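You operate a simulated robot arm through the tools that you are given. There is no shell and no other tool. Be economical: measure what you need, move in short steps, check, and stop when the job is done.

The job below is to be done with a simulated robot arm. You get a single attempt, and the scene is never put back.

TASK
Replace the cracked ring under the teal fitting and clamp it again.
Fine: a black ring goes on; the cracked ring goes in the small black tray.

It is judged by the outcome, as a careful person would: the job done as asked, and still so three seconds after it is handed in. It fails if anything else is knocked over, pushed out of place, dropped, spilled or broken.

THE ROBOT
A 7-joint arm with a two-finger parallel gripper, fixed in place. Base frame: the origin is at the foot of the arm, x ahead of it, y to its left, z up; the work surface is at about z = 0.004. Units: m, degrees, N and s.
With the tool pointing down near the work surface it reaches from about 0.22 to 0.58 m from the base axis. Its first joint turns from -66.0 to 66.0 degrees. Payload 2.5 kg.
The tool frame sits at the grasp point between the pads (the TCP): z along the fingers, y along the line on which they close. The tips reach 0.023 m beyond it. Largest opening 0.094 m; finger width 0.038, thickness 0.01; the body of the gripper, 0.054 by 0.096 m, starts 0.039 m behind the TCP.
Orientation is that of the tool frame in the base frame, as a unit quaternion [x, y, z, w]. With the fingers straight down and closing along the base's y, the tool's x points along the base's -x, its y along +y and its z along -z.

THE INTERFACE
- The arm moves only by the tool move_arm. Its argument "increments" is one flat list of numbers, 7 for each row, row after row: the shift along the base's x, y, z in mm, then the turn, a rotation vector about the base's x, y, z in degrees, then the finger opening in mm, from 0 to 94. In form: [dx, dy, dz, ax, ay, az, jaw, dx, dy, dz, ax, ay, az, jaw, ...]. A call has 1 to 12 rows; each row is the pose to reach, as a shift and turn from the pose commanded when the call began. Rows are played at 5 a second. More than 0.05 m and 8.6 degrees between two rows, or a gripper value outside its range, and nothing of the call is played. Where a pose cannot be reached the arm comes as near as it can. A force on the tool above 70 N (or 10 N above the force at the start of the call, whichever is more), or a blocked arm, ends the call early, and 0.2 s more pass. Each finger travels about 0.108 m/s and halts on what it meets, pressing with about 36 N; the grip force reading is that of the motor and also rises with nothing between the fingers. The clock runs only during rows and for 0.2 s after the last one: add rows that repeat a pose to give the fingers time. It gives the time, the measured TCP pose, the force on the tool (base axes), the opening and the grip force at its end, in the units of the frame above (readings bear some noise).
- Cameras (640 x 400 px; columns grow to the right, rows downward): "scene" is fixed at [0.1264, -0.4132, 0.5404]; the picture's right is [0.77, -0.64, 0.00], its down [-0.39, -0.46, -0.80] and it looks along [0.51, 0.61, -0.60] (base axes); focal length 296 px, centre (320, 200). "wrist" rides on the gripper at [-0.039, 0, -0.044] in the tool frame; the picture's right is [0.00, -1.00, 0.00], its down [0.97, 0.00, -0.24] and it looks along [0.24, 0.00, 0.97] (tool axes); focal length 218 px, centre (320, 200).
- snapshot(camera): a new picture of that camera. It takes no simulated time.
- point_at(camera, pixels): for up to 12 pixels [column, row] of the newest picture of that camera ("zoom" is the newest enlarged one), the place [x, y, z] in the base frame of the surface seen there, good to about 0.002 m. It takes no simulated time.
- zoom(camera, box): a new picture of the part [left, top, right, bottom] of that camera's present view, enlarged. It takes no simulated time.
- hand_in(): hands the job in; it is judged then, once.

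Work in short steps. Measure before you move; look again where a grasp or a placing could have gone wrong, and mend it. You have 80 turns and 54 pictures in all, those below and enlarged ones among them. Open the gripper and draw the arm clear of the work before you hand the job in, unless the task says otherwise; then end with one line.

The tools are called after "Request:" as name(argument=value, ...) on one line, values as JSON. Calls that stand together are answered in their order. move_arm: Moves the arm, as the interface text tells. Its arguments: {"type":"object","properties":{"increments":{"type":"array","items":{"type":"number"}}},"required":["increments"]} The other tools are called the same way: snapshot (camera) takes a picture; point_at (camera, pixels) gives the place of the surface under pixels of a picture; zoom (camera, box) takes an enlarged picture of a part of a camera's view; hand_in () hands the job in.

At the start:

```text
time: 0.0
eef_pos: [0.4394, 0.1244, 0.3329]
tool_rot: [0.0, 1.0, 0.0, 0.0]
wrist_force: [0.0, 0.1, 0.1]
gripper_width: 0.0939
grasp_force: 0.0
```

scene: 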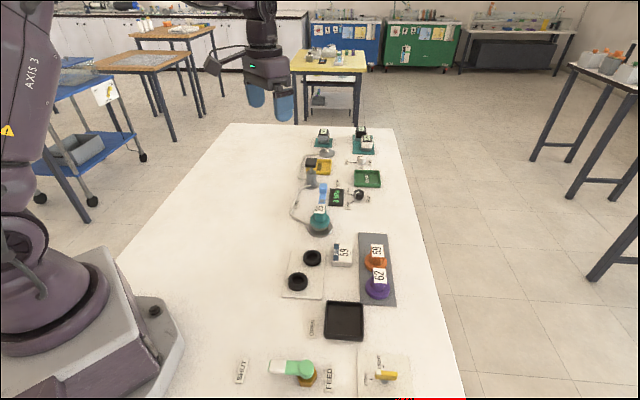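
wrist: 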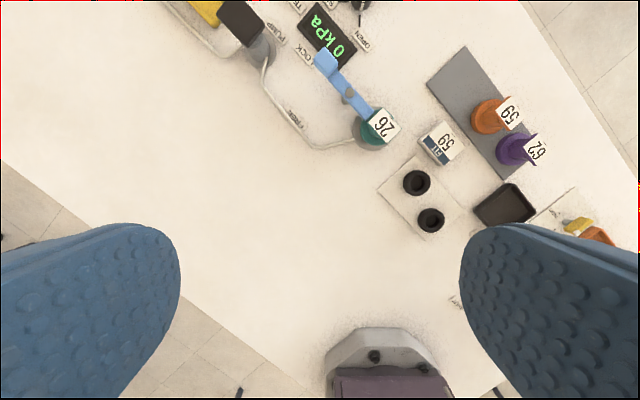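

The teal fitting is near scene (320,222) with a blue lever at (322,195). I'll zoom in on the fitting and on the rings, tray and valves.

Request:
zoom(camera="scene", box=[270, 120, 410, 240])

Request:
zoom(camera="scene", box=[220, 230, 420, 400])

Request:
zoom(camera="wrist", box=[160, 0, 400, 160])

Request:
zoom(camera="wrist", box=[340, 30, 640, 250])

```text
3.33 times, centred on (340, 180) of scene
```

zoom: 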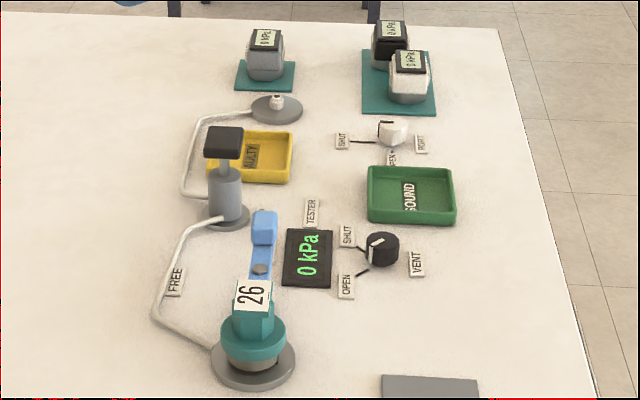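

```text
2.35 times, centred on (320, 315) of scene
```

zoom: 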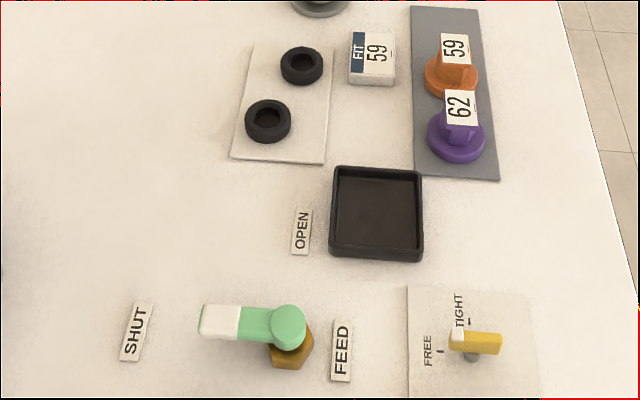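

```text
2.50 times, centred on (280, 80) of wrist
```

zoom: 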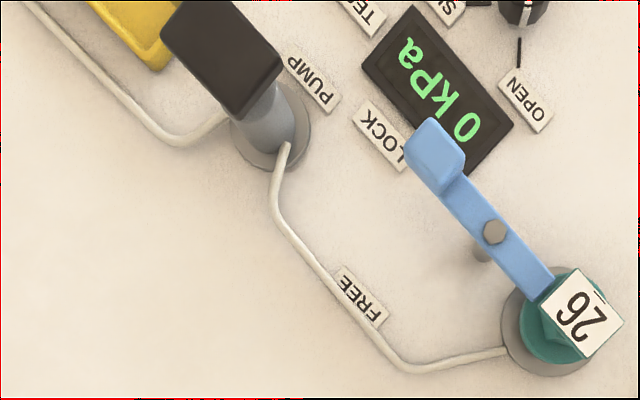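

```text
1.82 times, centred on (490, 140) of wrist
```

zoom: 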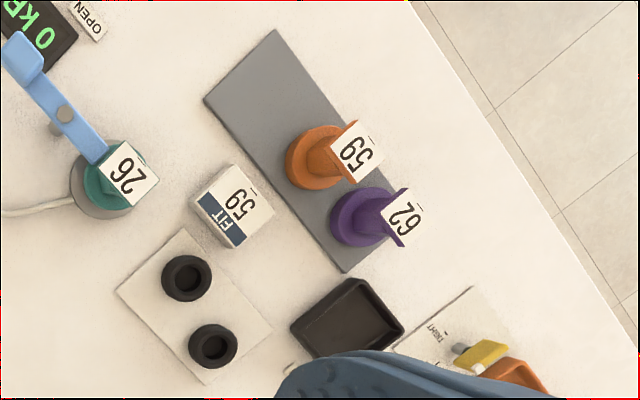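

The lever's handle points to LOCK with its other end over the teal fitting; the feed handle points to SHUT and the tester reads 0 kPa. I'll measure the key points on the wrist picture.

Request:
snapshot(camera="wrist")

Request:
point_at(camera="wrist", pixels=[[322, 58], [333, 70], [349, 93], [362, 108], [378, 125], [358, 135], [294, 118], [301, 52], [416, 182], [431, 220], [505, 205], [440, 142]])

Request:
point_at(camera="scene", pixels=[[319, 222], [319, 210], [309, 218], [331, 218], [320, 228], [320, 232], [322, 188], [322, 198], [311, 257], [298, 281], [344, 322], [320, 237]])

```text
47 pictures are left
```

wrist: 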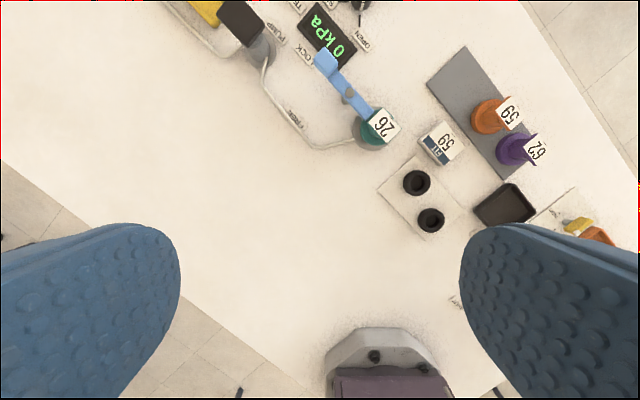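

```text
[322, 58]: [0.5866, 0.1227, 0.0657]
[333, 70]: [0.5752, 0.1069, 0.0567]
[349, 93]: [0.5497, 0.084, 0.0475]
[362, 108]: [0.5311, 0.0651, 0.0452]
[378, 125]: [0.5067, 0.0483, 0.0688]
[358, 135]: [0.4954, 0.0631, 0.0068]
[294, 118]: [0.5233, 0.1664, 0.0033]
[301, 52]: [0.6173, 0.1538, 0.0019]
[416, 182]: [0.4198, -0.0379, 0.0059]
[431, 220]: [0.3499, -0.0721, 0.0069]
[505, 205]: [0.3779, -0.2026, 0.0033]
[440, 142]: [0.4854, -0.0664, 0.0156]
```

```text
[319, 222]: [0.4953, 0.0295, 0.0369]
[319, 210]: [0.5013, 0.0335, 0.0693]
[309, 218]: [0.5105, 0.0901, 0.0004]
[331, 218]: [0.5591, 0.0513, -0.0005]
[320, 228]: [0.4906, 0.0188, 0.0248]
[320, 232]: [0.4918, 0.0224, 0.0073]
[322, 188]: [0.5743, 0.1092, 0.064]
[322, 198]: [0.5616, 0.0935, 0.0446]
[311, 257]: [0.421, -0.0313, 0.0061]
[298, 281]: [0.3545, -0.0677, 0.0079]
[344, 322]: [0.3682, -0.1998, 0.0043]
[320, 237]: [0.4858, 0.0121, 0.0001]
```

Moving in closer above the clamp, fingers well above everything, for an accurate look.

Request:
move_arm(increments=[20, -15, -30, 0, 0, 0, 94, 40, -30, -60, 0, 0, 0, 94, 60, -45, -90, 0, 0, 0, 94, 70, -50, -110, 0, 0, 0, 94])

Request:
snapshot(camera="wrist")

```text
time: 1.0
eef_pos: [0.5102, 0.076, 0.2226]
tool_rot: [0.0, 1.0, 0.001, 0.001]
wrist_force: [0.2, 0.2, -0.6]
gripper_width: 0.0938
grasp_force: 0.0
```

```text
46 pictures are left
```

wrist: 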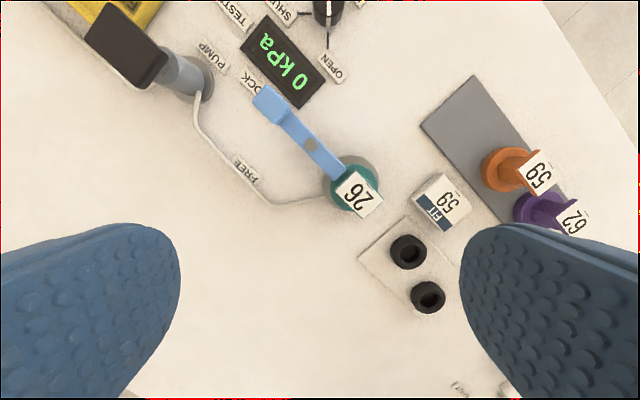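

Lever handle is now at about (270,105) and the fitting at (352,188). Zooming and measuring.

Request:
zoom(camera="wrist", box=[220, 60, 420, 230])

Request:
point_at(camera="wrist", pixels=[[262, 91], [280, 94], [258, 110], [275, 120], [292, 108], [310, 145], [335, 172], [355, 192], [375, 185], [245, 172], [115, 48], [358, 208]])

Request:
zoom(camera="scene", box=[290, 170, 360, 245])

```text
2.35 times, centred on (320, 145) of wrist
```

zoom: 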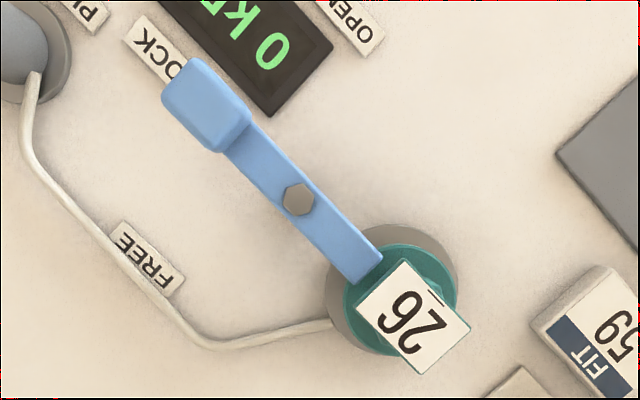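

```text
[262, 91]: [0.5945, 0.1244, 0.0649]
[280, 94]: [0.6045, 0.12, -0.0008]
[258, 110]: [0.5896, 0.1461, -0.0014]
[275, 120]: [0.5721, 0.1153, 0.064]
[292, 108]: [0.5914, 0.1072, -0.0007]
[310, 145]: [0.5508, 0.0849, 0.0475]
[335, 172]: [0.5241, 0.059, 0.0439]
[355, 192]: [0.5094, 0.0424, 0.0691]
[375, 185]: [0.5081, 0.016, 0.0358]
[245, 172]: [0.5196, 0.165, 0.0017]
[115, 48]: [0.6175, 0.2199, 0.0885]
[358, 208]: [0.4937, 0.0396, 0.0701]
```

```text
5.33 times, centred on (325, 208) of scene
```

zoom: 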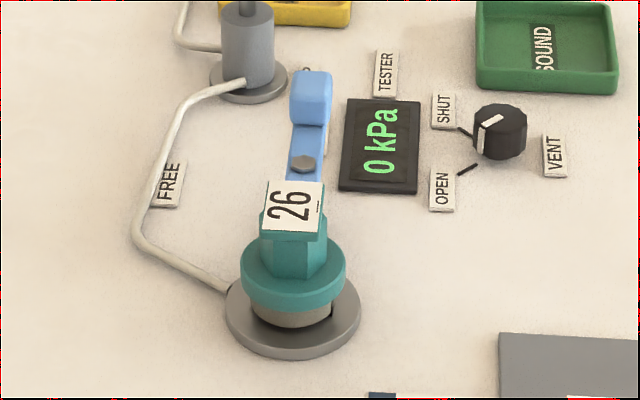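

The handle is centred at about (0.583,0.120), top z 0.065; pivot at (0.551,0.085), lever direction 46°. I turn the jaw +45° so it closes across the lever, and come above the handle.

Request:
move_arm(increments=[12, 6, -15, 0, 0, 7.5, 70, 24, 12, -30, 0, 0, 15, 60, 35, 18, -50, 0, 0, 22.5, 50, 46, 25, -65, 0, 0, 30, 50, 57, 32, -80, 0, 0, 37.5, 50, 69, 40, -100, 0, 0, 45, 50, 69, 40, -100, 0, 0, 45, 50])

Request:
snapshot(camera="wrist")

Request:
snapshot(camera="scene")

```text
time: 2.6
eef_pos: [0.5794, 0.1158, 0.1215]
tool_rot: [-0.383, 0.924, 0.001, 0.0]
wrist_force: [-0.2, 0.2, -0.5]
gripper_width: 0.0501
grasp_force: 0.1
```

```text
43 pictures are left
```

wrist: 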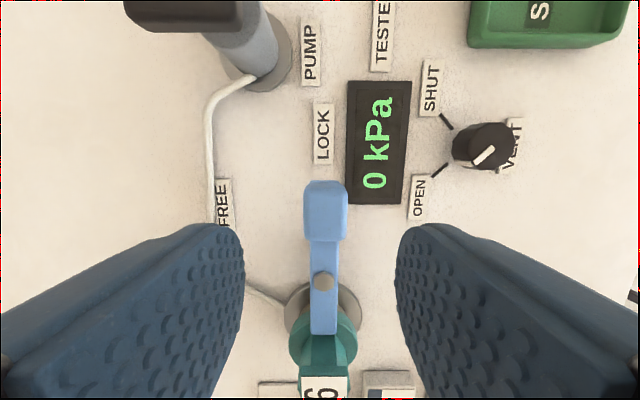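

```text
42 pictures are left
```

scene: 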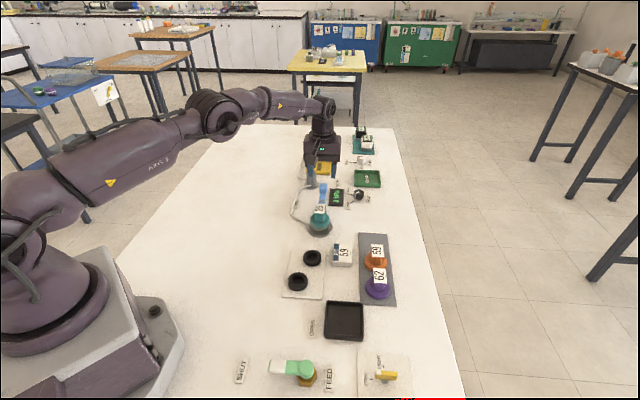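

Jaw straddles the lever squarely (handle at column 325, fingers 240/400). Lowering to z≈0.064 and closing on the handle.

Request:
move_arm(increments=[0, 0, -20, 0, 0, 0, 50, 0, 0, -40, 0, 0, 0, 50, 0, 0, -58, 0, 0, 0, 50, 0, 0, -58, 0, 0, 0, 30, 0, 0, -58, 0, 0, 0, 14, 0, 0, -58, 0, 0, 0, 14])

```text
time: 4.0
eef_pos: [0.5802, 0.1141, 0.0637]
tool_rot: [-0.383, 0.924, -0.003, 0.002]
wrist_force: [29.0, -8.2, -14.6]
gripper_width: 0.0222
grasp_force: 45.1
```

The handle is between the pads (22 mm). I ease the jaw to 25 mm for slack and swing the first half of the arc toward FREE.

Request:
move_arm(increments=[0, 0, 0, 0, 0, 0, 25, -4, 3.6, 0, 0, 0, 7.5, 25, -8.6, 6.6, 0, 0, 0, 15, 25, -13.4, 9, 0, 0, 0, 22.5, 25, -18.6, 10.8, 0, 0, 0, 30, 25])

Request:
snapshot(camera="wrist")

```text
time: 5.2
eef_pos: [0.5604, 0.1256, 0.0633]
tool_rot: [-0.609, 0.793, 0.0, 0.0]
wrist_force: [0.4, 0.0, -0.2]
gripper_width: 0.0253
grasp_force: 0.0
```

```text
41 pictures are left
```

wrist: 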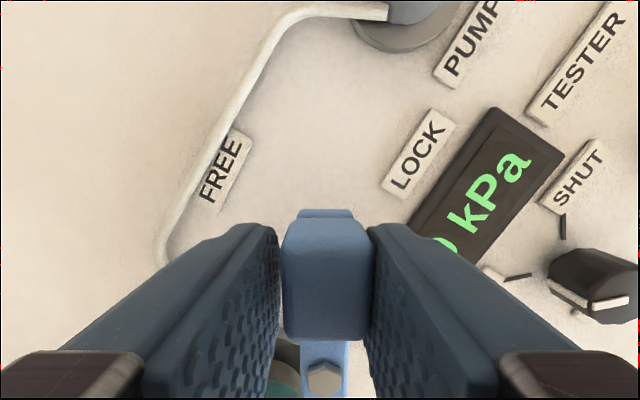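

The lever is following (handle between the pads at (325,280)). I continue the arc by 36° more.

Request:
move_arm(increments=[-5.3, 1, 0, 0, 0, 7.5, 25, -10.7, 1.4, 0, 0, 0, 15, 25, -16.1, 1, 0, 0, 0, 22.5, 25, -21.4, 0, 0, 0, 0, 30, 25, -25.5, -1.3, 0, 0, 0, 36, 25])

Request:
snapshot(camera="wrist")

Request:
zoom(camera="scene", box=[270, 150, 390, 250])

```text
time: 6.4
eef_pos: [0.5343, 0.1249, 0.064]
tool_rot: [0.825, -0.565, 0.0, 0.0]
wrist_force: [-0.2, -0.2, 0.6]
gripper_width: 0.0254
grasp_force: 0.1
```

```text
40 pictures are left
```

wrist: 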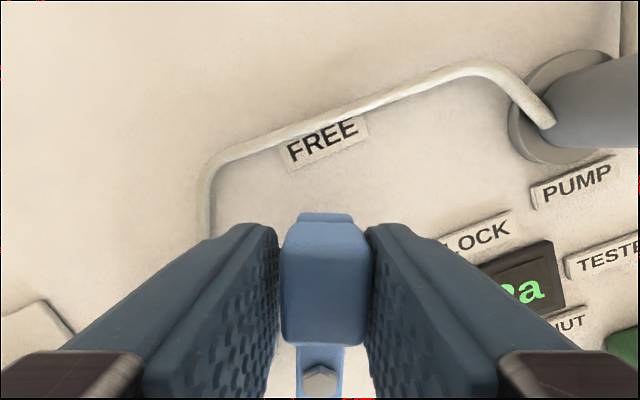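

```text
4.00 times, centred on (330, 200) of scene
```

zoom: 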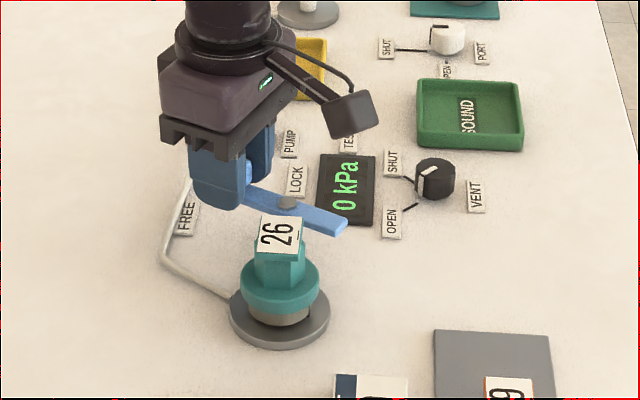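

The lever now points at FREE and its other end is clear of the fitting. I open, rise, and turn back to +45° yaw above the fitting for a look.

Request:
move_arm(increments=[0, 0, 0, 0, 0, 0, 50, 0, 0, 30, 0, 0, 0, 50, 0, 0, 60, 0, 0, -6, 60, 0, -10, 90, 0, 0, -14, 80, -5, -25, 120, 0, 0, -22, 80, -10, -40, 130, 0, 0, -30, 80, -15, -55, 130, 0, 0, -38, 80, -20, -70, 130, 0, 0, -46, 80, -25, -85, 130, 0, 0, -54, 80, -30, -90, 130, 0, 0, -62, 80, -30, -90, 130, 0, 0, -66, 80])

Request:
snapshot(camera="wrist")

```text
time: 8.8
eef_pos: [0.5048, 0.0355, 0.1943]
tool_rot: [-0.381, 0.925, 0.0, -0.001]
wrist_force: [-0.2, 0.2, -0.3]
gripper_width: 0.0802
grasp_force: 0.0
```

```text
38 pictures are left
```

wrist: 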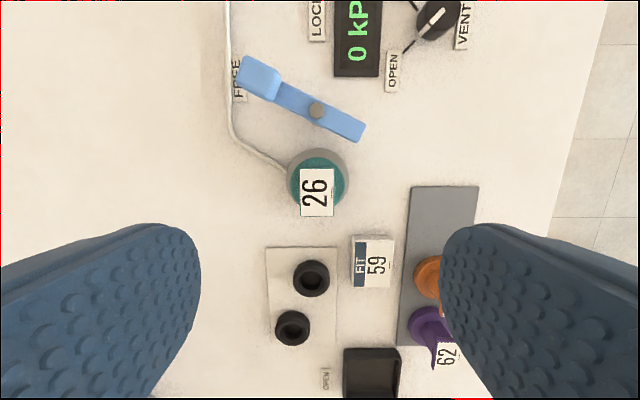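

Lever at FREE; the fitting at (317,188) is square to this +45° jaw direction. Zooming and measuring the fitting.

Request:
zoom(camera="wrist", box=[260, 130, 380, 230])

Request:
point_at(camera="wrist", pixels=[[317, 172], [317, 212], [302, 192], [332, 192], [291, 180], [343, 180], [317, 161], [289, 172], [347, 170], [318, 151], [310, 278], [293, 328]])

Request:
zoom(camera="scene", box=[295, 195, 345, 245])

```text
4.00 times, centred on (320, 180) of wrist
```

zoom: 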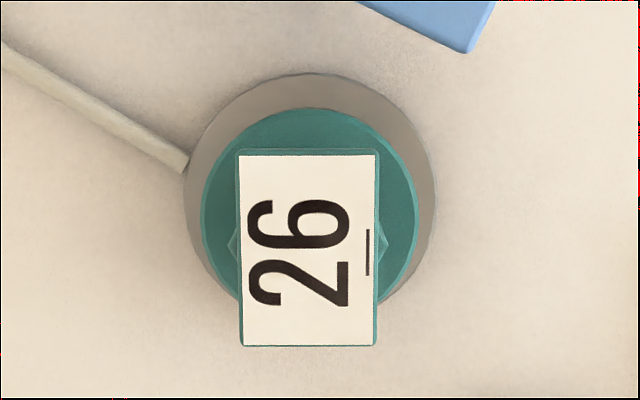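

```text
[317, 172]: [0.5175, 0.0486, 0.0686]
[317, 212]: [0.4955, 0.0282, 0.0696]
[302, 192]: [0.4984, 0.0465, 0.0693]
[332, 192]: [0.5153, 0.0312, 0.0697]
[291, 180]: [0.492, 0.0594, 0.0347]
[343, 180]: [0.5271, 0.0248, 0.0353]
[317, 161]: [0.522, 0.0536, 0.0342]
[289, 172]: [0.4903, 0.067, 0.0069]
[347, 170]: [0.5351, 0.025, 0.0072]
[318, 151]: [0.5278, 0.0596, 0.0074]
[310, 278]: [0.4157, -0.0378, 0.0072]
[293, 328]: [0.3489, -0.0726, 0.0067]
```

```text
8.00 times, centred on (320, 220) of scene
```

zoom: 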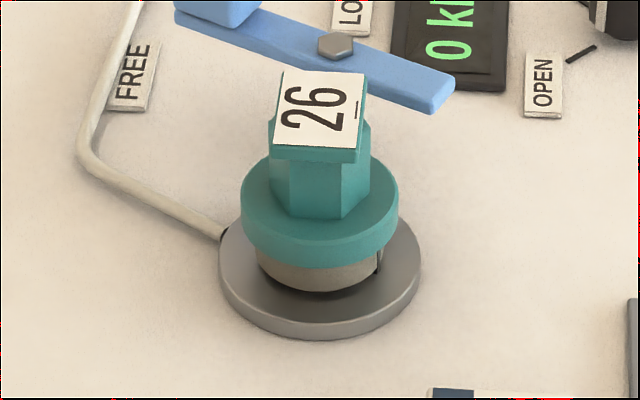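

Flange centre ≈(0.503,0.037), flange top z 0.035, plate top z 0.069. Descending to z≈0.064 (tips ~0.041, above the flange) and closing on the hex/plate sides.

Request:
move_arm(increments=[-1, 2.5, -40, 0, 0, 0, 60, -1, 2.5, -80, 0, 0, 0, 60, -1, 2.5, -115, 0, 0, 0, 60, -1, 2.5, -131, 0, 0, 0, 60, -1, 2.5, -131, 0, 0, 0, 40, -1, 2.5, -131, 0, 0, 0, 15, -1, 2.5, -131, 0, 0, 0, 15])

Request:
zoom(camera="scene", box=[280, 170, 360, 250])

```text
time: 10.4
eef_pos: [0.5038, 0.0387, 0.0622]
tool_rot: [-0.383, 0.924, 0.0, 0.0]
wrist_force: [0.1, 0.4, 0.6]
gripper_width: 0.0276
grasp_force: 35.8
```

```text
5.00 times, centred on (320, 210) of scene
```

zoom: 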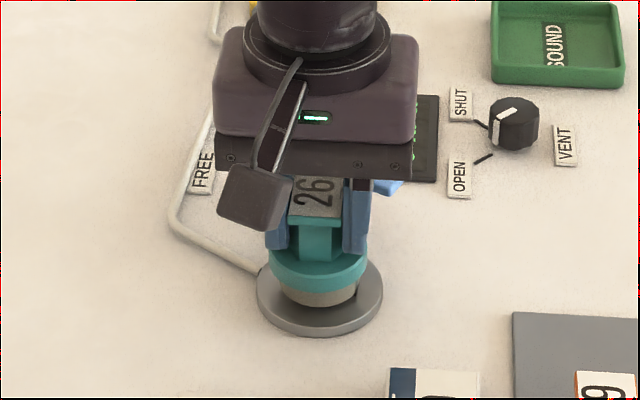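

The fitting is held at 27.6 mm with no side force. I lift straight up in small steps.

Request:
move_arm(increments=[0, 0, 10, 0, 0, 0, 15, 0, 0, 25, 0, 0, 0, 15, 0, 0, 50, 0, 0, 0, 15, 0, 0, 80, 0, 0, 0, 15])

Request:
zoom(camera="scene", box=[270, 140, 370, 250])

```text
time: 11.4
eef_pos: [0.503, 0.038, 0.1431]
tool_rot: [-0.383, 0.924, 0.0, 0.0]
wrist_force: [-0.5, -0.4, -0.2]
gripper_width: 0.0279
grasp_force: 37.0
```

```text
3.64 times, centred on (320, 195) of scene
```

zoom: 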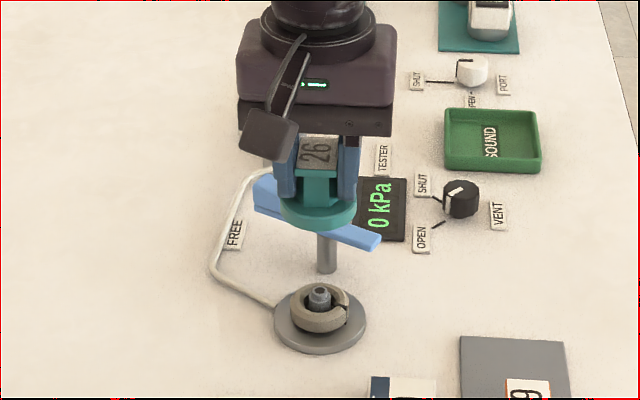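

The fitting is off, leaving the cracked ring on the base around a spigot. I carry the fitting to clear surface at (0.395,0.12) and lower it part way.

Request:
move_arm(increments=[-30, 23, 0, 0, 0, 0, 15, -60, 46, 0, 0, 0, 0, 15, -90, 70, 0, 0, 0, 0, 15, -108, 84, 0, 0, 0, 0, 15, -108, 84, -40, 0, 0, 0, 15, -108, 84, -80, 0, 0, 0, 15, -108, 84, -90, 0, 0, 0, 15])

Request:
zoom(camera="scene", box=[200, 160, 340, 260])

```text
time: 13.0
eef_pos: [0.3962, 0.1221, 0.0532]
tool_rot: [-0.382, 0.924, 0.001, 0.0]
wrist_force: [-0.3, -0.8, -0.7]
gripper_width: 0.028
grasp_force: 35.8
```

```text
4.00 times, centred on (270, 210) of scene
```

zoom: 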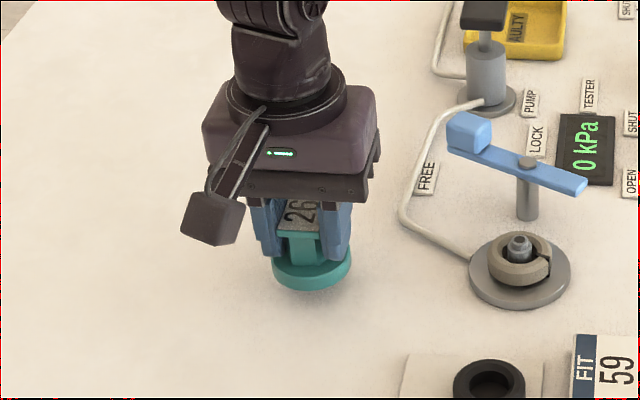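

The fitting is a few mm above the surface. I lower it in millimetre steps and read the force.

Request:
move_arm(increments=[0, 0, -2, 0, 0, 0, 15, 0, 0, -4, 0, 0, 0, 15, 0, 0, -5, 0, 0, 0, 15])

```text
time: 13.8
eef_pos: [0.3948, 0.1201, 0.0488]
tool_rot: [-0.383, 0.924, 0.001, 0.0]
wrist_force: [0.0, 0.4, -1.3]
gripper_width: 0.0276
grasp_force: 35.7
```

No contact yet; continuing down by millimetres.

Request:
move_arm(increments=[0, 0, -1, 0, 0, 0, 15, 0, 0, -2, 0, 0, 0, 15, 0, 0, -3, 0, 0, 0, 15])

```text
time: 14.6
eef_pos: [0.3958, 0.1214, 0.0447]
tool_rot: [-0.383, 0.924, 0.0, 0.0]
wrist_force: [-0.1, -1.2, -0.5]
gripper_width: 0.0277
grasp_force: 36.2
```

Request:
zoom(camera="scene", box=[240, 190, 300, 250])

Request:
move_arm(increments=[0, 0, -1, 0, 0, 0, 15, 0, 0, -2, 0, 0, 0, 15])

```text
6.67 times, centred on (270, 220) of scene
```

zoom: 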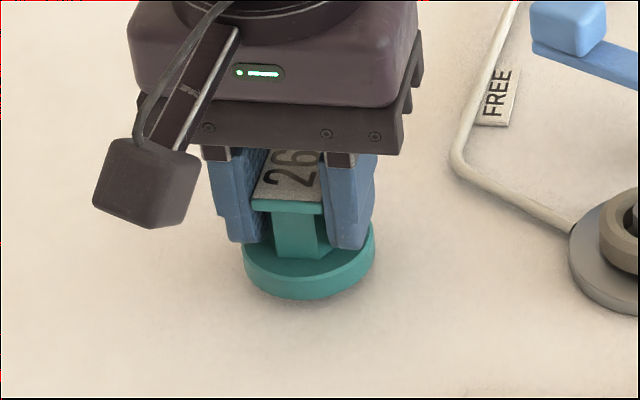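

```text
time: 15.2
eef_pos: [0.3968, 0.1219, 0.0425]
tool_rot: [-0.382, 0.924, -0.001, 0.001]
wrist_force: [0.6, -0.1, -0.6]
gripper_width: 0.0278
grasp_force: 35.7
```

Still no contact force; a little further.

Request:
move_arm(increments=[0, 0, -1, 0, 0, 0, 15, 0, 0, -2, 0, 0, 0, 15])

```text
time: 15.8
eef_pos: [0.3962, 0.1221, 0.041]
tool_rot: [-0.382, 0.924, 0.0, 0.0]
wrist_force: [-1.4, 0.2, -1.0]
gripper_width: 0.0278
grasp_force: 36.1
```

Request:
zoom(camera="scene", box=[240, 190, 300, 250])

Request:
move_arm(increments=[0, 0, -1, 0, 0, 0, 15, 0, 0, -2, 0, 0, 0, 15])

```text
6.67 times, centred on (270, 220) of scene
```

zoom: 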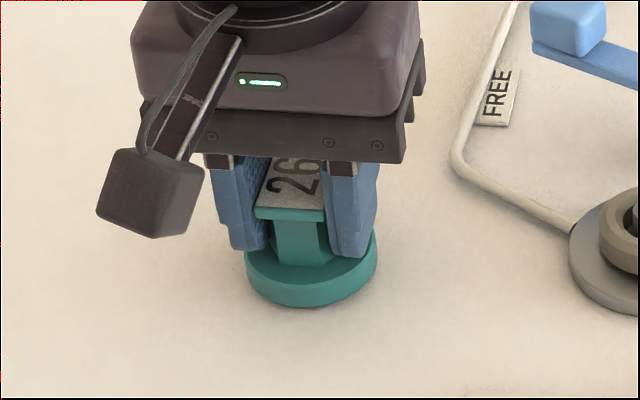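

```text
time: 16.4
eef_pos: [0.3967, 0.1212, 0.0384]
tool_rot: [-0.383, 0.924, 0.0, -0.001]
wrist_force: [-0.9, -0.1, -0.6]
gripper_width: 0.0276
grasp_force: 35.7
```

Still free; continuing.

Request:
move_arm(increments=[0, 0, -1, 0, 0, 0, 15, 0, 0, -2, 0, 0, 0, 15])

```text
time: 17.0
eef_pos: [0.3977, 0.1216, 0.0381]
tool_rot: [-0.382, 0.924, 0.0, 0.001]
wrist_force: [-7.2, -4.4, 25.7]
gripper_width: 0.0278
grasp_force: 36.1
```

Contact (25.7 N up). I back off 1.2 mm, open and rise, then go for the ring on the base.

Request:
move_arm(increments=[0, 0, 1.2, 0, 0, 0, 15, 0, 0, 1.2, 0, 0, 0, 32, 0, 0, 1.2, 0, 0, 0, 50, 0, 0, 1.2, 0, 0, 0, 50, 0, 0, 30, 0, 0, 0, 50, 0, 0, 70, 0, 0, 0, 60, 0, 0, 110, 0, 0, 0, 60])

Request:
zoom(camera="scene", box=[200, 160, 340, 260])

```text
time: 18.6
eef_pos: [0.3959, 0.1202, 0.1476]
tool_rot: [-0.383, 0.924, -0.001, 0.001]
wrist_force: [0.1, 0.7, -0.4]
gripper_width: 0.06
grasp_force: 0.1
```

```text
4.00 times, centred on (270, 210) of scene
```

zoom: 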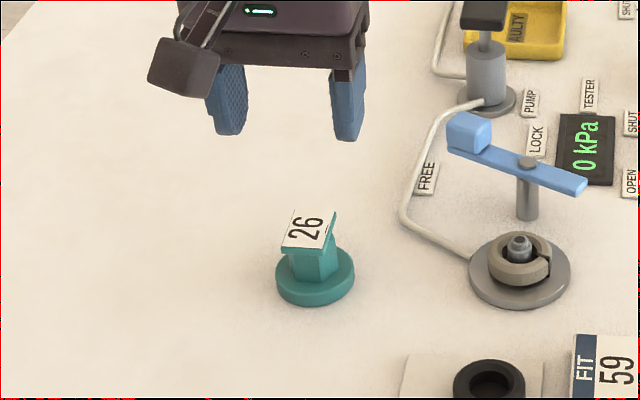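

The fitting stands upright at (0.396,0.121). I move above the base to view the cracked ring.

Request:
move_arm(increments=[30, -27, 15, 0, 0, 0, 70, 60, -54, 30, 0, 0, 0, 70, 90, -80, 40, 0, 0, 0, 70, 100, -90, 42, 0, 0, 0, 70])

Request:
zoom(camera="wrist", box=[240, 120, 400, 220])

Request:
zoom(camera="scene", box=[300, 200, 340, 240])

```text
time: 19.6
eef_pos: [0.4972, 0.0312, 0.1898]
tool_rot: [-0.383, 0.924, 0.0, 0.0]
wrist_force: [0.4, -0.2, 1.2]
gripper_width: 0.07
grasp_force: 0.1
```

```text
4.00 times, centred on (320, 170) of wrist
```

zoom: 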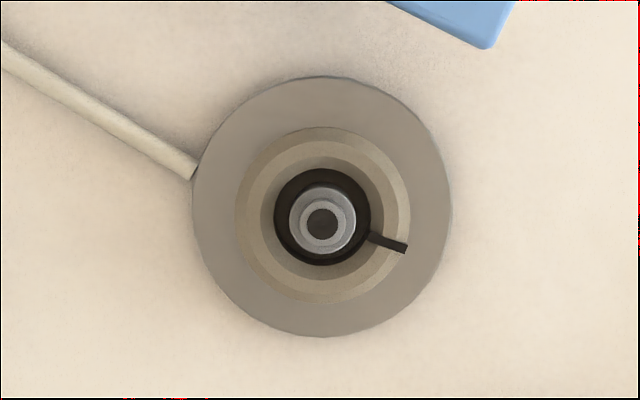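

```text
10.00 times, centred on (320, 220) of scene
```

zoom: 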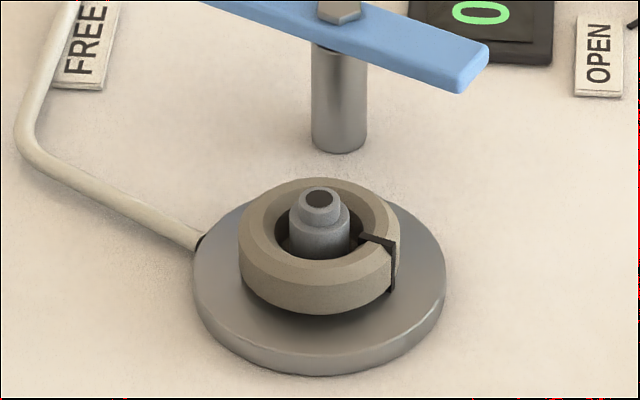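

The ring sits around the spigot, crack at the right. Measuring its height and position.

Request:
point_at(camera="zoom", pixels=[[262, 215], [318, 186], [375, 205], [275, 245], [320, 270], [320, 196], [320, 300], [318, 320], [225, 250], [425, 240]])

Request:
snapshot(camera="wrist")

Request:
point_at(camera="wrist", pixels=[[302, 174], [340, 174], [320, 154], [320, 193], [320, 175], [290, 172], [351, 172], [320, 141], [320, 202]])

```text
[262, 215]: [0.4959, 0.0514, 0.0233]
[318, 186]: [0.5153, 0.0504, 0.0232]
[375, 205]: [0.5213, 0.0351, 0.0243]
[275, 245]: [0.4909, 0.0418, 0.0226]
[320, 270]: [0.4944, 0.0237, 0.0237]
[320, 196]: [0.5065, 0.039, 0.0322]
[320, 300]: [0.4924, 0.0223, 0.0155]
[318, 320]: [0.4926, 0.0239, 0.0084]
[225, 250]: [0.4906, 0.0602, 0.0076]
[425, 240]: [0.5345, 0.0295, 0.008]
```

```text
27 pictures are left
```

wrist: 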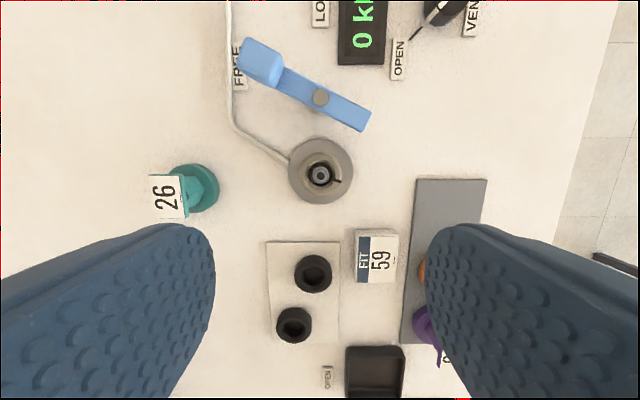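

```text
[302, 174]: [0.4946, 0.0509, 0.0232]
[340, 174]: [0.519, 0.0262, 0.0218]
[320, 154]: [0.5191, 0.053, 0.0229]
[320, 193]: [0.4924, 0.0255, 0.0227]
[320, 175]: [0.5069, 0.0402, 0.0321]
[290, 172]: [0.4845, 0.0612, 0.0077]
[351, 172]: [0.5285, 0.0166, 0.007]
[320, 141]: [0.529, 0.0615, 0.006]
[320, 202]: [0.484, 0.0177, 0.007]
```

Ring centre ≈(0.5065,0.039), z 0.0075–0.0235, OD ≈40 mm. Lowering to tips ~3 mm above the base, then closing on the ring.

Request:
move_arm(increments=[10.2, 8.1, -40, 0, 0, 0, 70, 10.2, 8.1, -80, 0, 0, 0, 66, 10.2, 8.1, -120, 0, 0, 0, 60, 10.2, 8.1, -145, 0, 0, 0, 60, 10.2, 8.1, -155, 0, 0, 0, 60, 10.2, 8.1, -155, 0, 0, 0, 45, 10.2, 8.1, -155, 0, 0, 0, 30, 10.2, 8.1, -155, 0, 0, 0, 30])

```text
time: 21.4
eef_pos: [0.506, 0.039, 0.0345]
tool_rot: [-0.383, 0.924, 0.0, -0.001]
wrist_force: [0.2, 1.0, 0.8]
gripper_width: 0.0449
grasp_force: 36.6
```

Ring gripped at 44.9 mm. Lifting straight off the spigot.

Request:
move_arm(increments=[0, 0, 8, 0, 0, 0, 30, 0, 0, 16, 0, 0, 0, 30, 0, 0, 30, 0, 0, 0, 30, 0, 0, 65, 0, 0, 0, 30, 0, 0, 110, 0, 0, 0, 30])

Request:
snapshot(camera="scene")

```text
time: 22.6
eef_pos: [0.5083, 0.0378, 0.1447]
tool_rot: [-0.383, 0.924, -0.001, 0.0]
wrist_force: [0.0, 0.2, 0.4]
gripper_width: 0.0447
grasp_force: 35.8
```

```text
26 pictures are left
```

scene: 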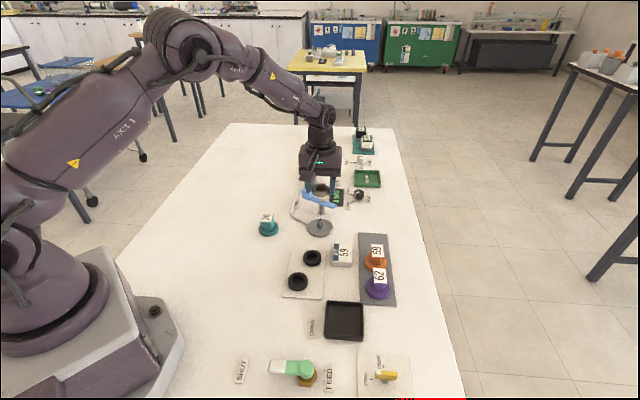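

The ring is held. Measuring the black tray and the new rings, from the scene picture.

Request:
point_at(camera="scene", pixels=[[330, 302], [362, 306], [326, 336], [363, 339], [344, 320], [345, 305], [379, 268], [311, 251], [311, 264], [303, 257], [319, 257], [379, 279]])

```text
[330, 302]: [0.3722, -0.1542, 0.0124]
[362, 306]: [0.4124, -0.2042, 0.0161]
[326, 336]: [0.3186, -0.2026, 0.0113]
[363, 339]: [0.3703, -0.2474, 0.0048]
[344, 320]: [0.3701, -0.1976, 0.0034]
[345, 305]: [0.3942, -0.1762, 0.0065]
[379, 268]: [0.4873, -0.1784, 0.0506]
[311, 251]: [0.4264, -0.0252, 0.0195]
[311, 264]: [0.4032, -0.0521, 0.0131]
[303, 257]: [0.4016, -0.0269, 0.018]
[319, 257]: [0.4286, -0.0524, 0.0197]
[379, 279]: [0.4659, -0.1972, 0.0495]
```

Tray centre ≈(0.368,-0.202), rim z≈0.015. Carrying the ring high over to the tray.

Request:
move_arm(increments=[-20, -34, 0, 0, 0, 0, 30, -40, -69, 0, 0, 0, 0, 30, -59, -103, 0, 0, 0, 0, 30, -79, -137, 0, 0, 0, 0, 30, -98, -172, 0, 0, 0, 0, 30, -118, -206, 0, 0, 0, 0, 30, -137.7, -240.5, 0, 0, 0, 0, 30, -137.7, -240.5, -40, 0, 0, 0, 30])

Request:
snapshot(camera="wrist")

Request:
zoom(camera="scene", box=[270, 240, 430, 400])

```text
time: 24.4
eef_pos: [0.3685, -0.2022, 0.103]
tool_rot: [-0.383, 0.924, 0.0, 0.0]
wrist_force: [0.1, -1.1, -0.3]
gripper_width: 0.0448
grasp_force: 36.1
```

```text
25 pictures are left
```

wrist: 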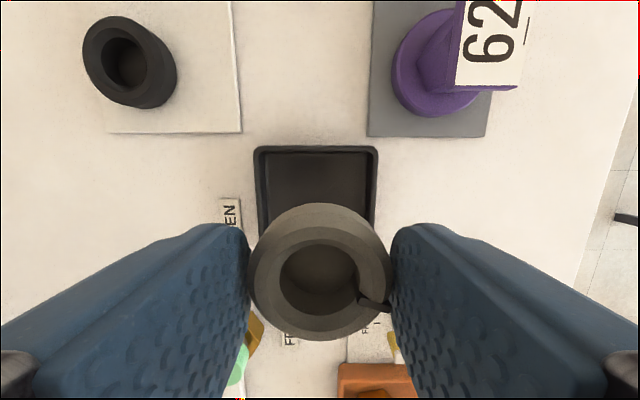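

```text
2.50 times, centred on (350, 320) of scene
```

zoom: 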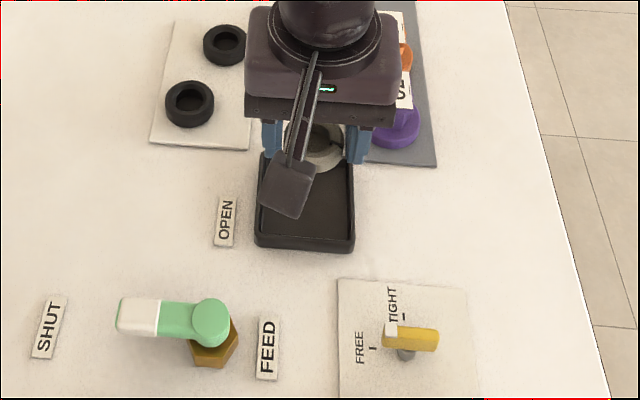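

Tray is aligned with the jaw (rim columns 253–379). Measuring the rim precisely.

Request:
point_at(camera="wrist", pixels=[[256, 160], [377, 160], [316, 149], [266, 170], [368, 170], [316, 175], [258, 190], [376, 190]])

Request:
point_at(camera="zoom", pixels=[[258, 240], [353, 244], [305, 247], [305, 225], [256, 200], [355, 200]])

```text
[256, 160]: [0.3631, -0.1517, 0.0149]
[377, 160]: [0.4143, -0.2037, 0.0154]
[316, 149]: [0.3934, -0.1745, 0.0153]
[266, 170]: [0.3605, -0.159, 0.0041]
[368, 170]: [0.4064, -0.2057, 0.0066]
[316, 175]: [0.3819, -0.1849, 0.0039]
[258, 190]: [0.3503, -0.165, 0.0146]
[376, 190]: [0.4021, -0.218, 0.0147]
```

```text
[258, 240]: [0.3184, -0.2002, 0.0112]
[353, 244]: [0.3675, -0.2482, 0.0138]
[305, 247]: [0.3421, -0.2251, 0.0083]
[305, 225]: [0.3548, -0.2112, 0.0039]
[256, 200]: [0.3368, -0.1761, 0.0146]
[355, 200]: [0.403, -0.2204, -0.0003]
```

Inner tray is ~66 mm wide, too narrow for ring plus fingers below the rim (z 0.015). I stop with tips just above the rim, with the ring already mostly within the tray, and release it there.

Request:
move_arm(increments=[-0.7, 2.2, -30, 0, 0, 0, 30, -0.7, 2.2, -55, 0, 0, 0, 30, -0.7, 2.2, -64, 0, 0, 0, 30, -0.7, 2.2, -64, 0, 0, 0, 30])

```text
time: 25.4
eef_pos: [0.3686, -0.1979, 0.0404]
tool_rot: [-0.383, 0.924, 0.0, 0.0]
wrist_force: [0.0, -0.2, 0.3]
gripper_width: 0.0447
grasp_force: 35.6
```

No contact; releasing and rising.

Request:
move_arm(increments=[0, 0, 0, 0, 0, 0, 54, 0, 0, 0, 0, 0, 0, 54, 0, 0, 20, 0, 0, 0, 56, 0, 0, 50, 0, 0, 0, 60, 0, 0, 90, 0, 0, 0, 60, 0, 0, 110, 0, 0, 0, 64])

Request:
snapshot(camera="wrist")

```text
time: 26.8
eef_pos: [0.3679, -0.2002, 0.1513]
tool_rot: [-0.382, 0.924, 0.0, 0.001]
wrist_force: [0.6, 0.3, -0.8]
gripper_width: 0.0639
grasp_force: 0.1
```

```text
23 pictures are left
```

wrist: 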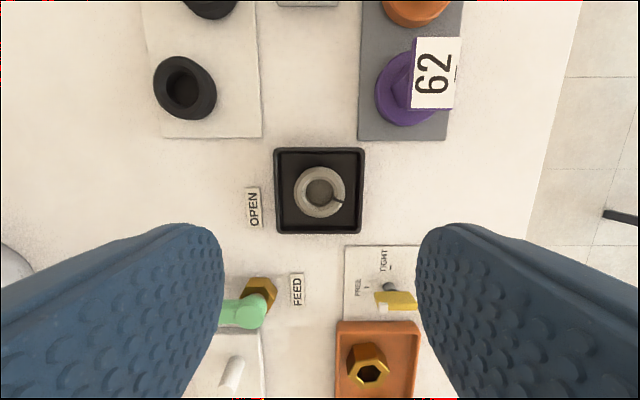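

The cracked ring lies flat in the tray at (319,190). Next I look at the two black rings from above to compare them.

Request:
move_arm(increments=[3, 40, 20, 0, 0, 0, 70, 6, 80, 35, 0, 0, 0, 70, 10, 120, 40, 0, 0, 0, 70, 12, 135, 40, 0, 0, 0, 70])

Request:
snapshot(camera="wrist")

Request:
zoom(camera="wrist", box=[240, 80, 400, 280])

```text
time: 27.8
eef_pos: [0.3785, -0.0649, 0.1898]
tool_rot: [-0.382, 0.924, 0.0, 0.0]
wrist_force: [-0.1, 0.8, -0.2]
gripper_width: 0.07
grasp_force: 0.0
```

```text
22 pictures are left
```

wrist: 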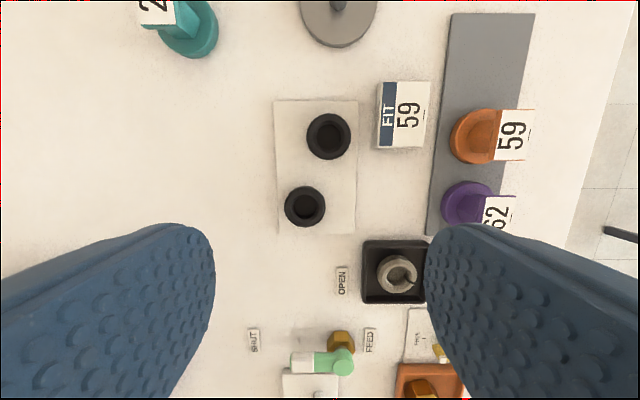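

```text
2.00 times, centred on (320, 180) of wrist
```

zoom: 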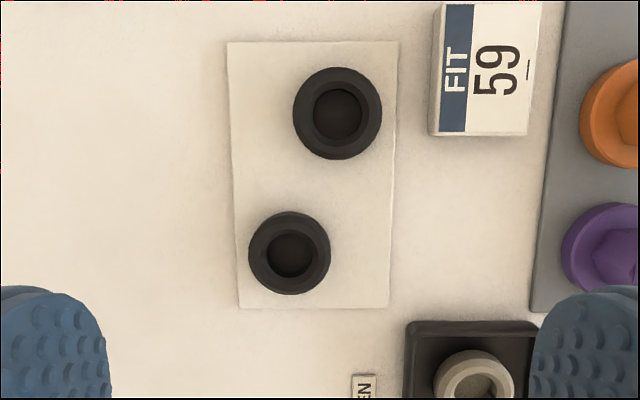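

The two look nearly alike. I measure both rings' edges, bores and tops.

Request:
point_at(camera="zoom", pixels=[[297, 112], [377, 112], [337, 72], [337, 150], [318, 113], [357, 113], [253, 252], [325, 252], [290, 216], [290, 288], [273, 255], [308, 255]])

Request:
zoom(camera="scene", box=[270, 235, 340, 305])

```text
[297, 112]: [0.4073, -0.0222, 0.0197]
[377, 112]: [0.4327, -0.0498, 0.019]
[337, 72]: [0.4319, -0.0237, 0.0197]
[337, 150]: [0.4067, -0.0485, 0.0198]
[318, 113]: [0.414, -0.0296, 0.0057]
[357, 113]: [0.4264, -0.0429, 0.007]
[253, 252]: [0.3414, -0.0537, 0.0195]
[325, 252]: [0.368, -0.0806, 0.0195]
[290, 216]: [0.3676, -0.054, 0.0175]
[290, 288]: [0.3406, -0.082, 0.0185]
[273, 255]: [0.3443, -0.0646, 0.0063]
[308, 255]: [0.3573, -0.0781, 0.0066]
```

```text
5.71 times, centred on (305, 270) of scene
```

zoom: 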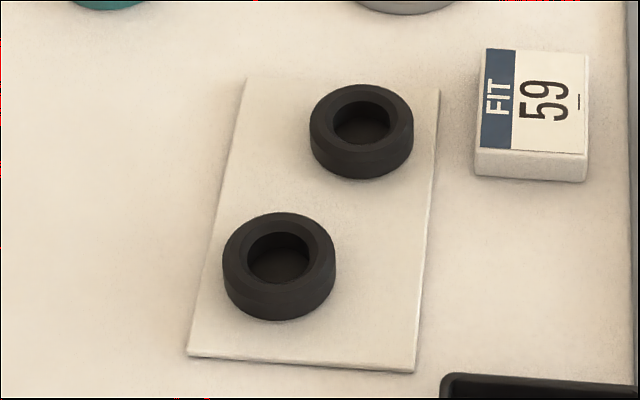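

Both rings are the same. I take the one at (0.4197,-0.036) with the jaw at 54 mm, to leave room beside the FIT card.

Request:
move_arm(increments=[20, 15, -40, 0, 0, 0, 60, 40.2, 28.9, -80, 0, 0, 0, 54, 40.2, 28.9, -120, 0, 0, 0, 54, 40.2, 28.9, -140, 0, 0, 0, 54, 40.2, 28.9, -158, 0, 0, 0, 54, 40.2, 28.9, -158, 0, 0, 0, 54, 40.2, 28.9, -158, 0, 0, 0, 40, 40.2, 28.9, -158, 0, 0, 0, 30, 40.2, 28.9, -158, 0, 0, 0, 30])

```text
time: 29.8
eef_pos: [0.4203, -0.0352, 0.0321]
tool_rot: [-0.383, 0.924, 0.0, 0.0]
wrist_force: [-0.2, -0.2, -0.9]
gripper_width: 0.0448
grasp_force: 36.4
```

Ring held at 44.8 mm. Lifting and carrying it over the base at (0.506,0.039).

Request:
move_arm(increments=[0, 0, 20, 0, 0, 0, 30, 0, 0, 60, 0, 0, 0, 30, 0, 0, 90, 0, 0, 0, 30, 29, 25, 90, 0, 0, 0, 30, 58, 50, 90, 0, 0, 0, 30, 86.7, 75, 90, 0, 0, 0, 30, 86.7, 75, 65, 0, 0, 0, 30])

Request:
snapshot(camera="wrist")

Request:
zoom(camera="scene", box=[280, 170, 360, 250])

```text
time: 31.4
eef_pos: [0.5073, 0.0398, 0.0973]
tool_rot: [-0.383, 0.924, 0.001, 0.0]
wrist_force: [0.2, 0.7, 0.6]
gripper_width: 0.0447
grasp_force: 35.9
```

```text
19 pictures are left
```

wrist: 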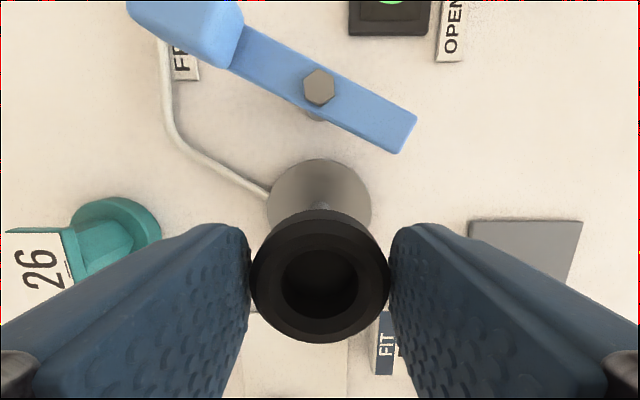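

```text
5.00 times, centred on (320, 210) of scene
```

zoom: 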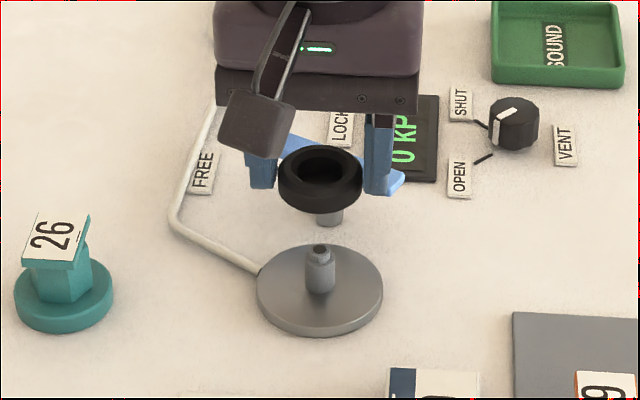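

Ring and base are aligned (both near column 320). Lowering over the spigot to just above the seat.

Request:
move_arm(increments=[0, 0, -25, 0, 0, 0, 30, 0, 0, -40, 0, 0, 0, 30, 0, 0, -50, 0, 0, 0, 30, 0, 0, -58, 0, 0, 0, 30, 0, 0, -61, 0, 0, 0, 30])

```text
time: 32.6
eef_pos: [0.5072, 0.0409, 0.0362]
tool_rot: [-0.383, 0.924, 0.0, 0.0]
wrist_force: [-0.2, 0.0, -0.7]
gripper_width: 0.0448
grasp_force: 35.8
```

Request:
move_arm(increments=[0, 0, -1, 0, 0, 0, 30, 0, 0, -2, 0, 0, 0, 30])

```text
time: 33.2
eef_pos: [0.5072, 0.0394, 0.0343]
tool_rot: [-0.383, 0.924, 0.001, 0.0]
wrist_force: [-9.5, 0.1, 15.2]
gripper_width: 0.0449
grasp_force: 35.7
```

Contact (15 N) at the expected seat height. Releasing and rising.

Request:
move_arm(increments=[0, 0, 0.7, 0, 0, 0, 35, 0, 0, 0.7, 0, 0, 0, 56, 0, 0, 0.7, 0, 0, 0, 60, 0, 0, 30, 0, 0, 0, 60, 0, 0, 70, 0, 0, 0, 60, -10, -8, 115, 0, 0, 0, 60, -10, -8, 155, 0, 0, 0, 60])

Request:
snapshot(camera="wrist")

Request:
zoom(camera="wrist", box=[240, 120, 400, 220])

```text
time: 34.8
eef_pos: [0.496, 0.0328, 0.1908]
tool_rot: [-0.383, 0.924, 0.0, 0.0]
wrist_force: [0.3, 0.7, -0.7]
gripper_width: 0.0599
grasp_force: 0.0
```

```text
17 pictures are left
```

wrist: 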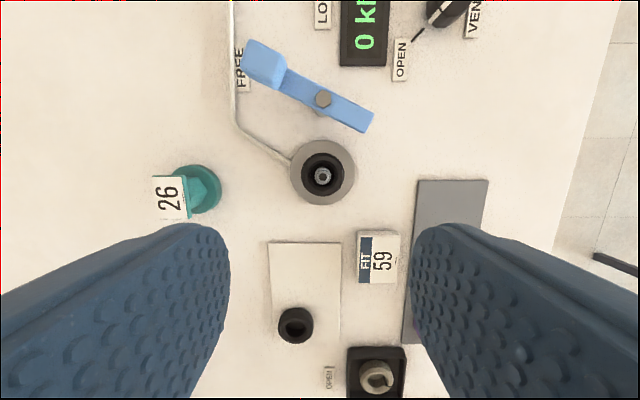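

```text
4.00 times, centred on (320, 170) of wrist
```

zoom: 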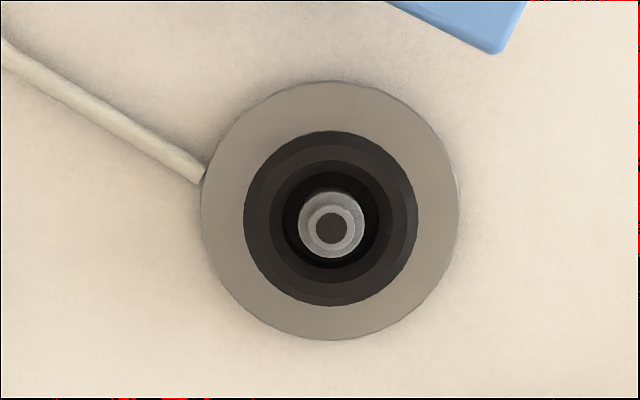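

The new ring is centred on the seat. Now back to the teal fitting, at the same pose where it was released (0.3953,0.1204).

Request:
move_arm(increments=[-30, 27, 0, 0, 0, 0, 60, -60, 53, 0, 0, 0, 0, 60, -90, 80, 0, 0, 0, 0, 56, -100.9, 89.3, -30, 0, 0, 0, 50, -100.9, 89.3, -70, 0, 0, 0, 50, -100.9, 89.3, -110, 0, 0, 0, 50, -100.9, 89.3, -135, 0, 0, 0, 50, -100.9, 89.3, -150.5, 0, 0, 0, 50, -100.9, 89.3, -150.5, 0, 0, 0, 35, -100.9, 89.3, -150.5, 0, 0, 0, 15, -100.9, 89.3, -150.5, 0, 0, 0, 15])

```text
time: 37.2
eef_pos: [0.3959, 0.1221, 0.0388]
tool_rot: [-0.383, 0.924, 0.0, 0.0]
wrist_force: [-0.3, 0.6, 0.3]
gripper_width: 0.0279
grasp_force: 36.1
```

Gripped at 27.9 mm as before. Lift and carry to the exact pose it was originally taken from.

Request:
move_arm(increments=[0, 0, 20, 0, 0, 0, 15, 0, 0, 60, 0, 0, 0, 15, 0, 0, 100, 0, 0, 0, 15, 30, -23, 104.5, 0, 0, 0, 15, 60, -46, 104.5, 0, 0, 0, 15, 90, -70, 104.5, 0, 0, 0, 15, 108, -84, 104.5, 0, 0, 0, 15, 108, -84, 60, 0, 0, 0, 15, 108, -84, 45, 0, 0, 0, 15])

Request:
zoom(camera="scene", box=[280, 170, 360, 250])

Request:
snapshot(camera="wrist")

```text
time: 39.2
eef_pos: [0.5032, 0.0376, 0.082]
tool_rot: [-0.383, 0.924, 0.0, 0.0]
wrist_force: [-0.2, 0.2, -0.7]
gripper_width: 0.0278
grasp_force: 36.2
```

```text
5.00 times, centred on (320, 210) of scene
```

zoom: 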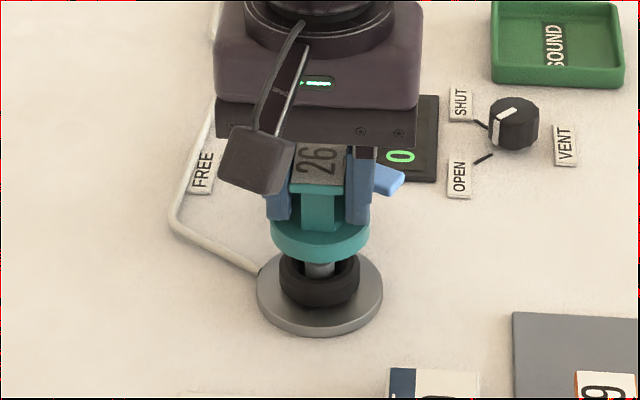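

```text
14 pictures are left
```

wrist: 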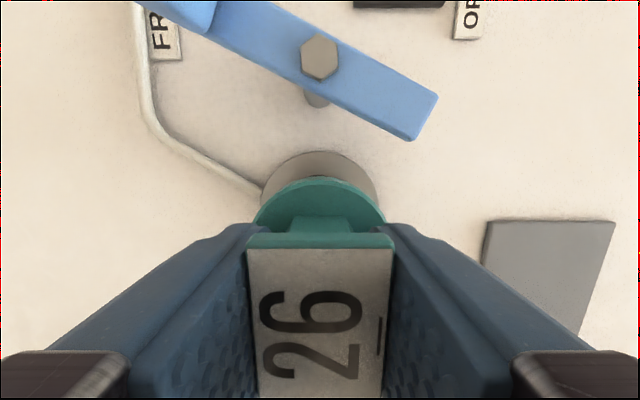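

Aligned: flange and base both centred on column ~320. Lowering to just above the seat.

Request:
move_arm(increments=[0, 0, -8, 0, 0, 0, 15, 0, 0, -13, 0, 0, 0, 15, 0, 0, -17, 0, 0, 0, 15, 0, 0, -18.5, 0, 0, 0, 15])

```text
time: 40.2
eef_pos: [0.5036, 0.0366, 0.0653]
tool_rot: [-0.383, 0.924, 0.0, 0.0]
wrist_force: [0.4, 0.1, -0.8]
gripper_width: 0.0279
grasp_force: 35.9
```

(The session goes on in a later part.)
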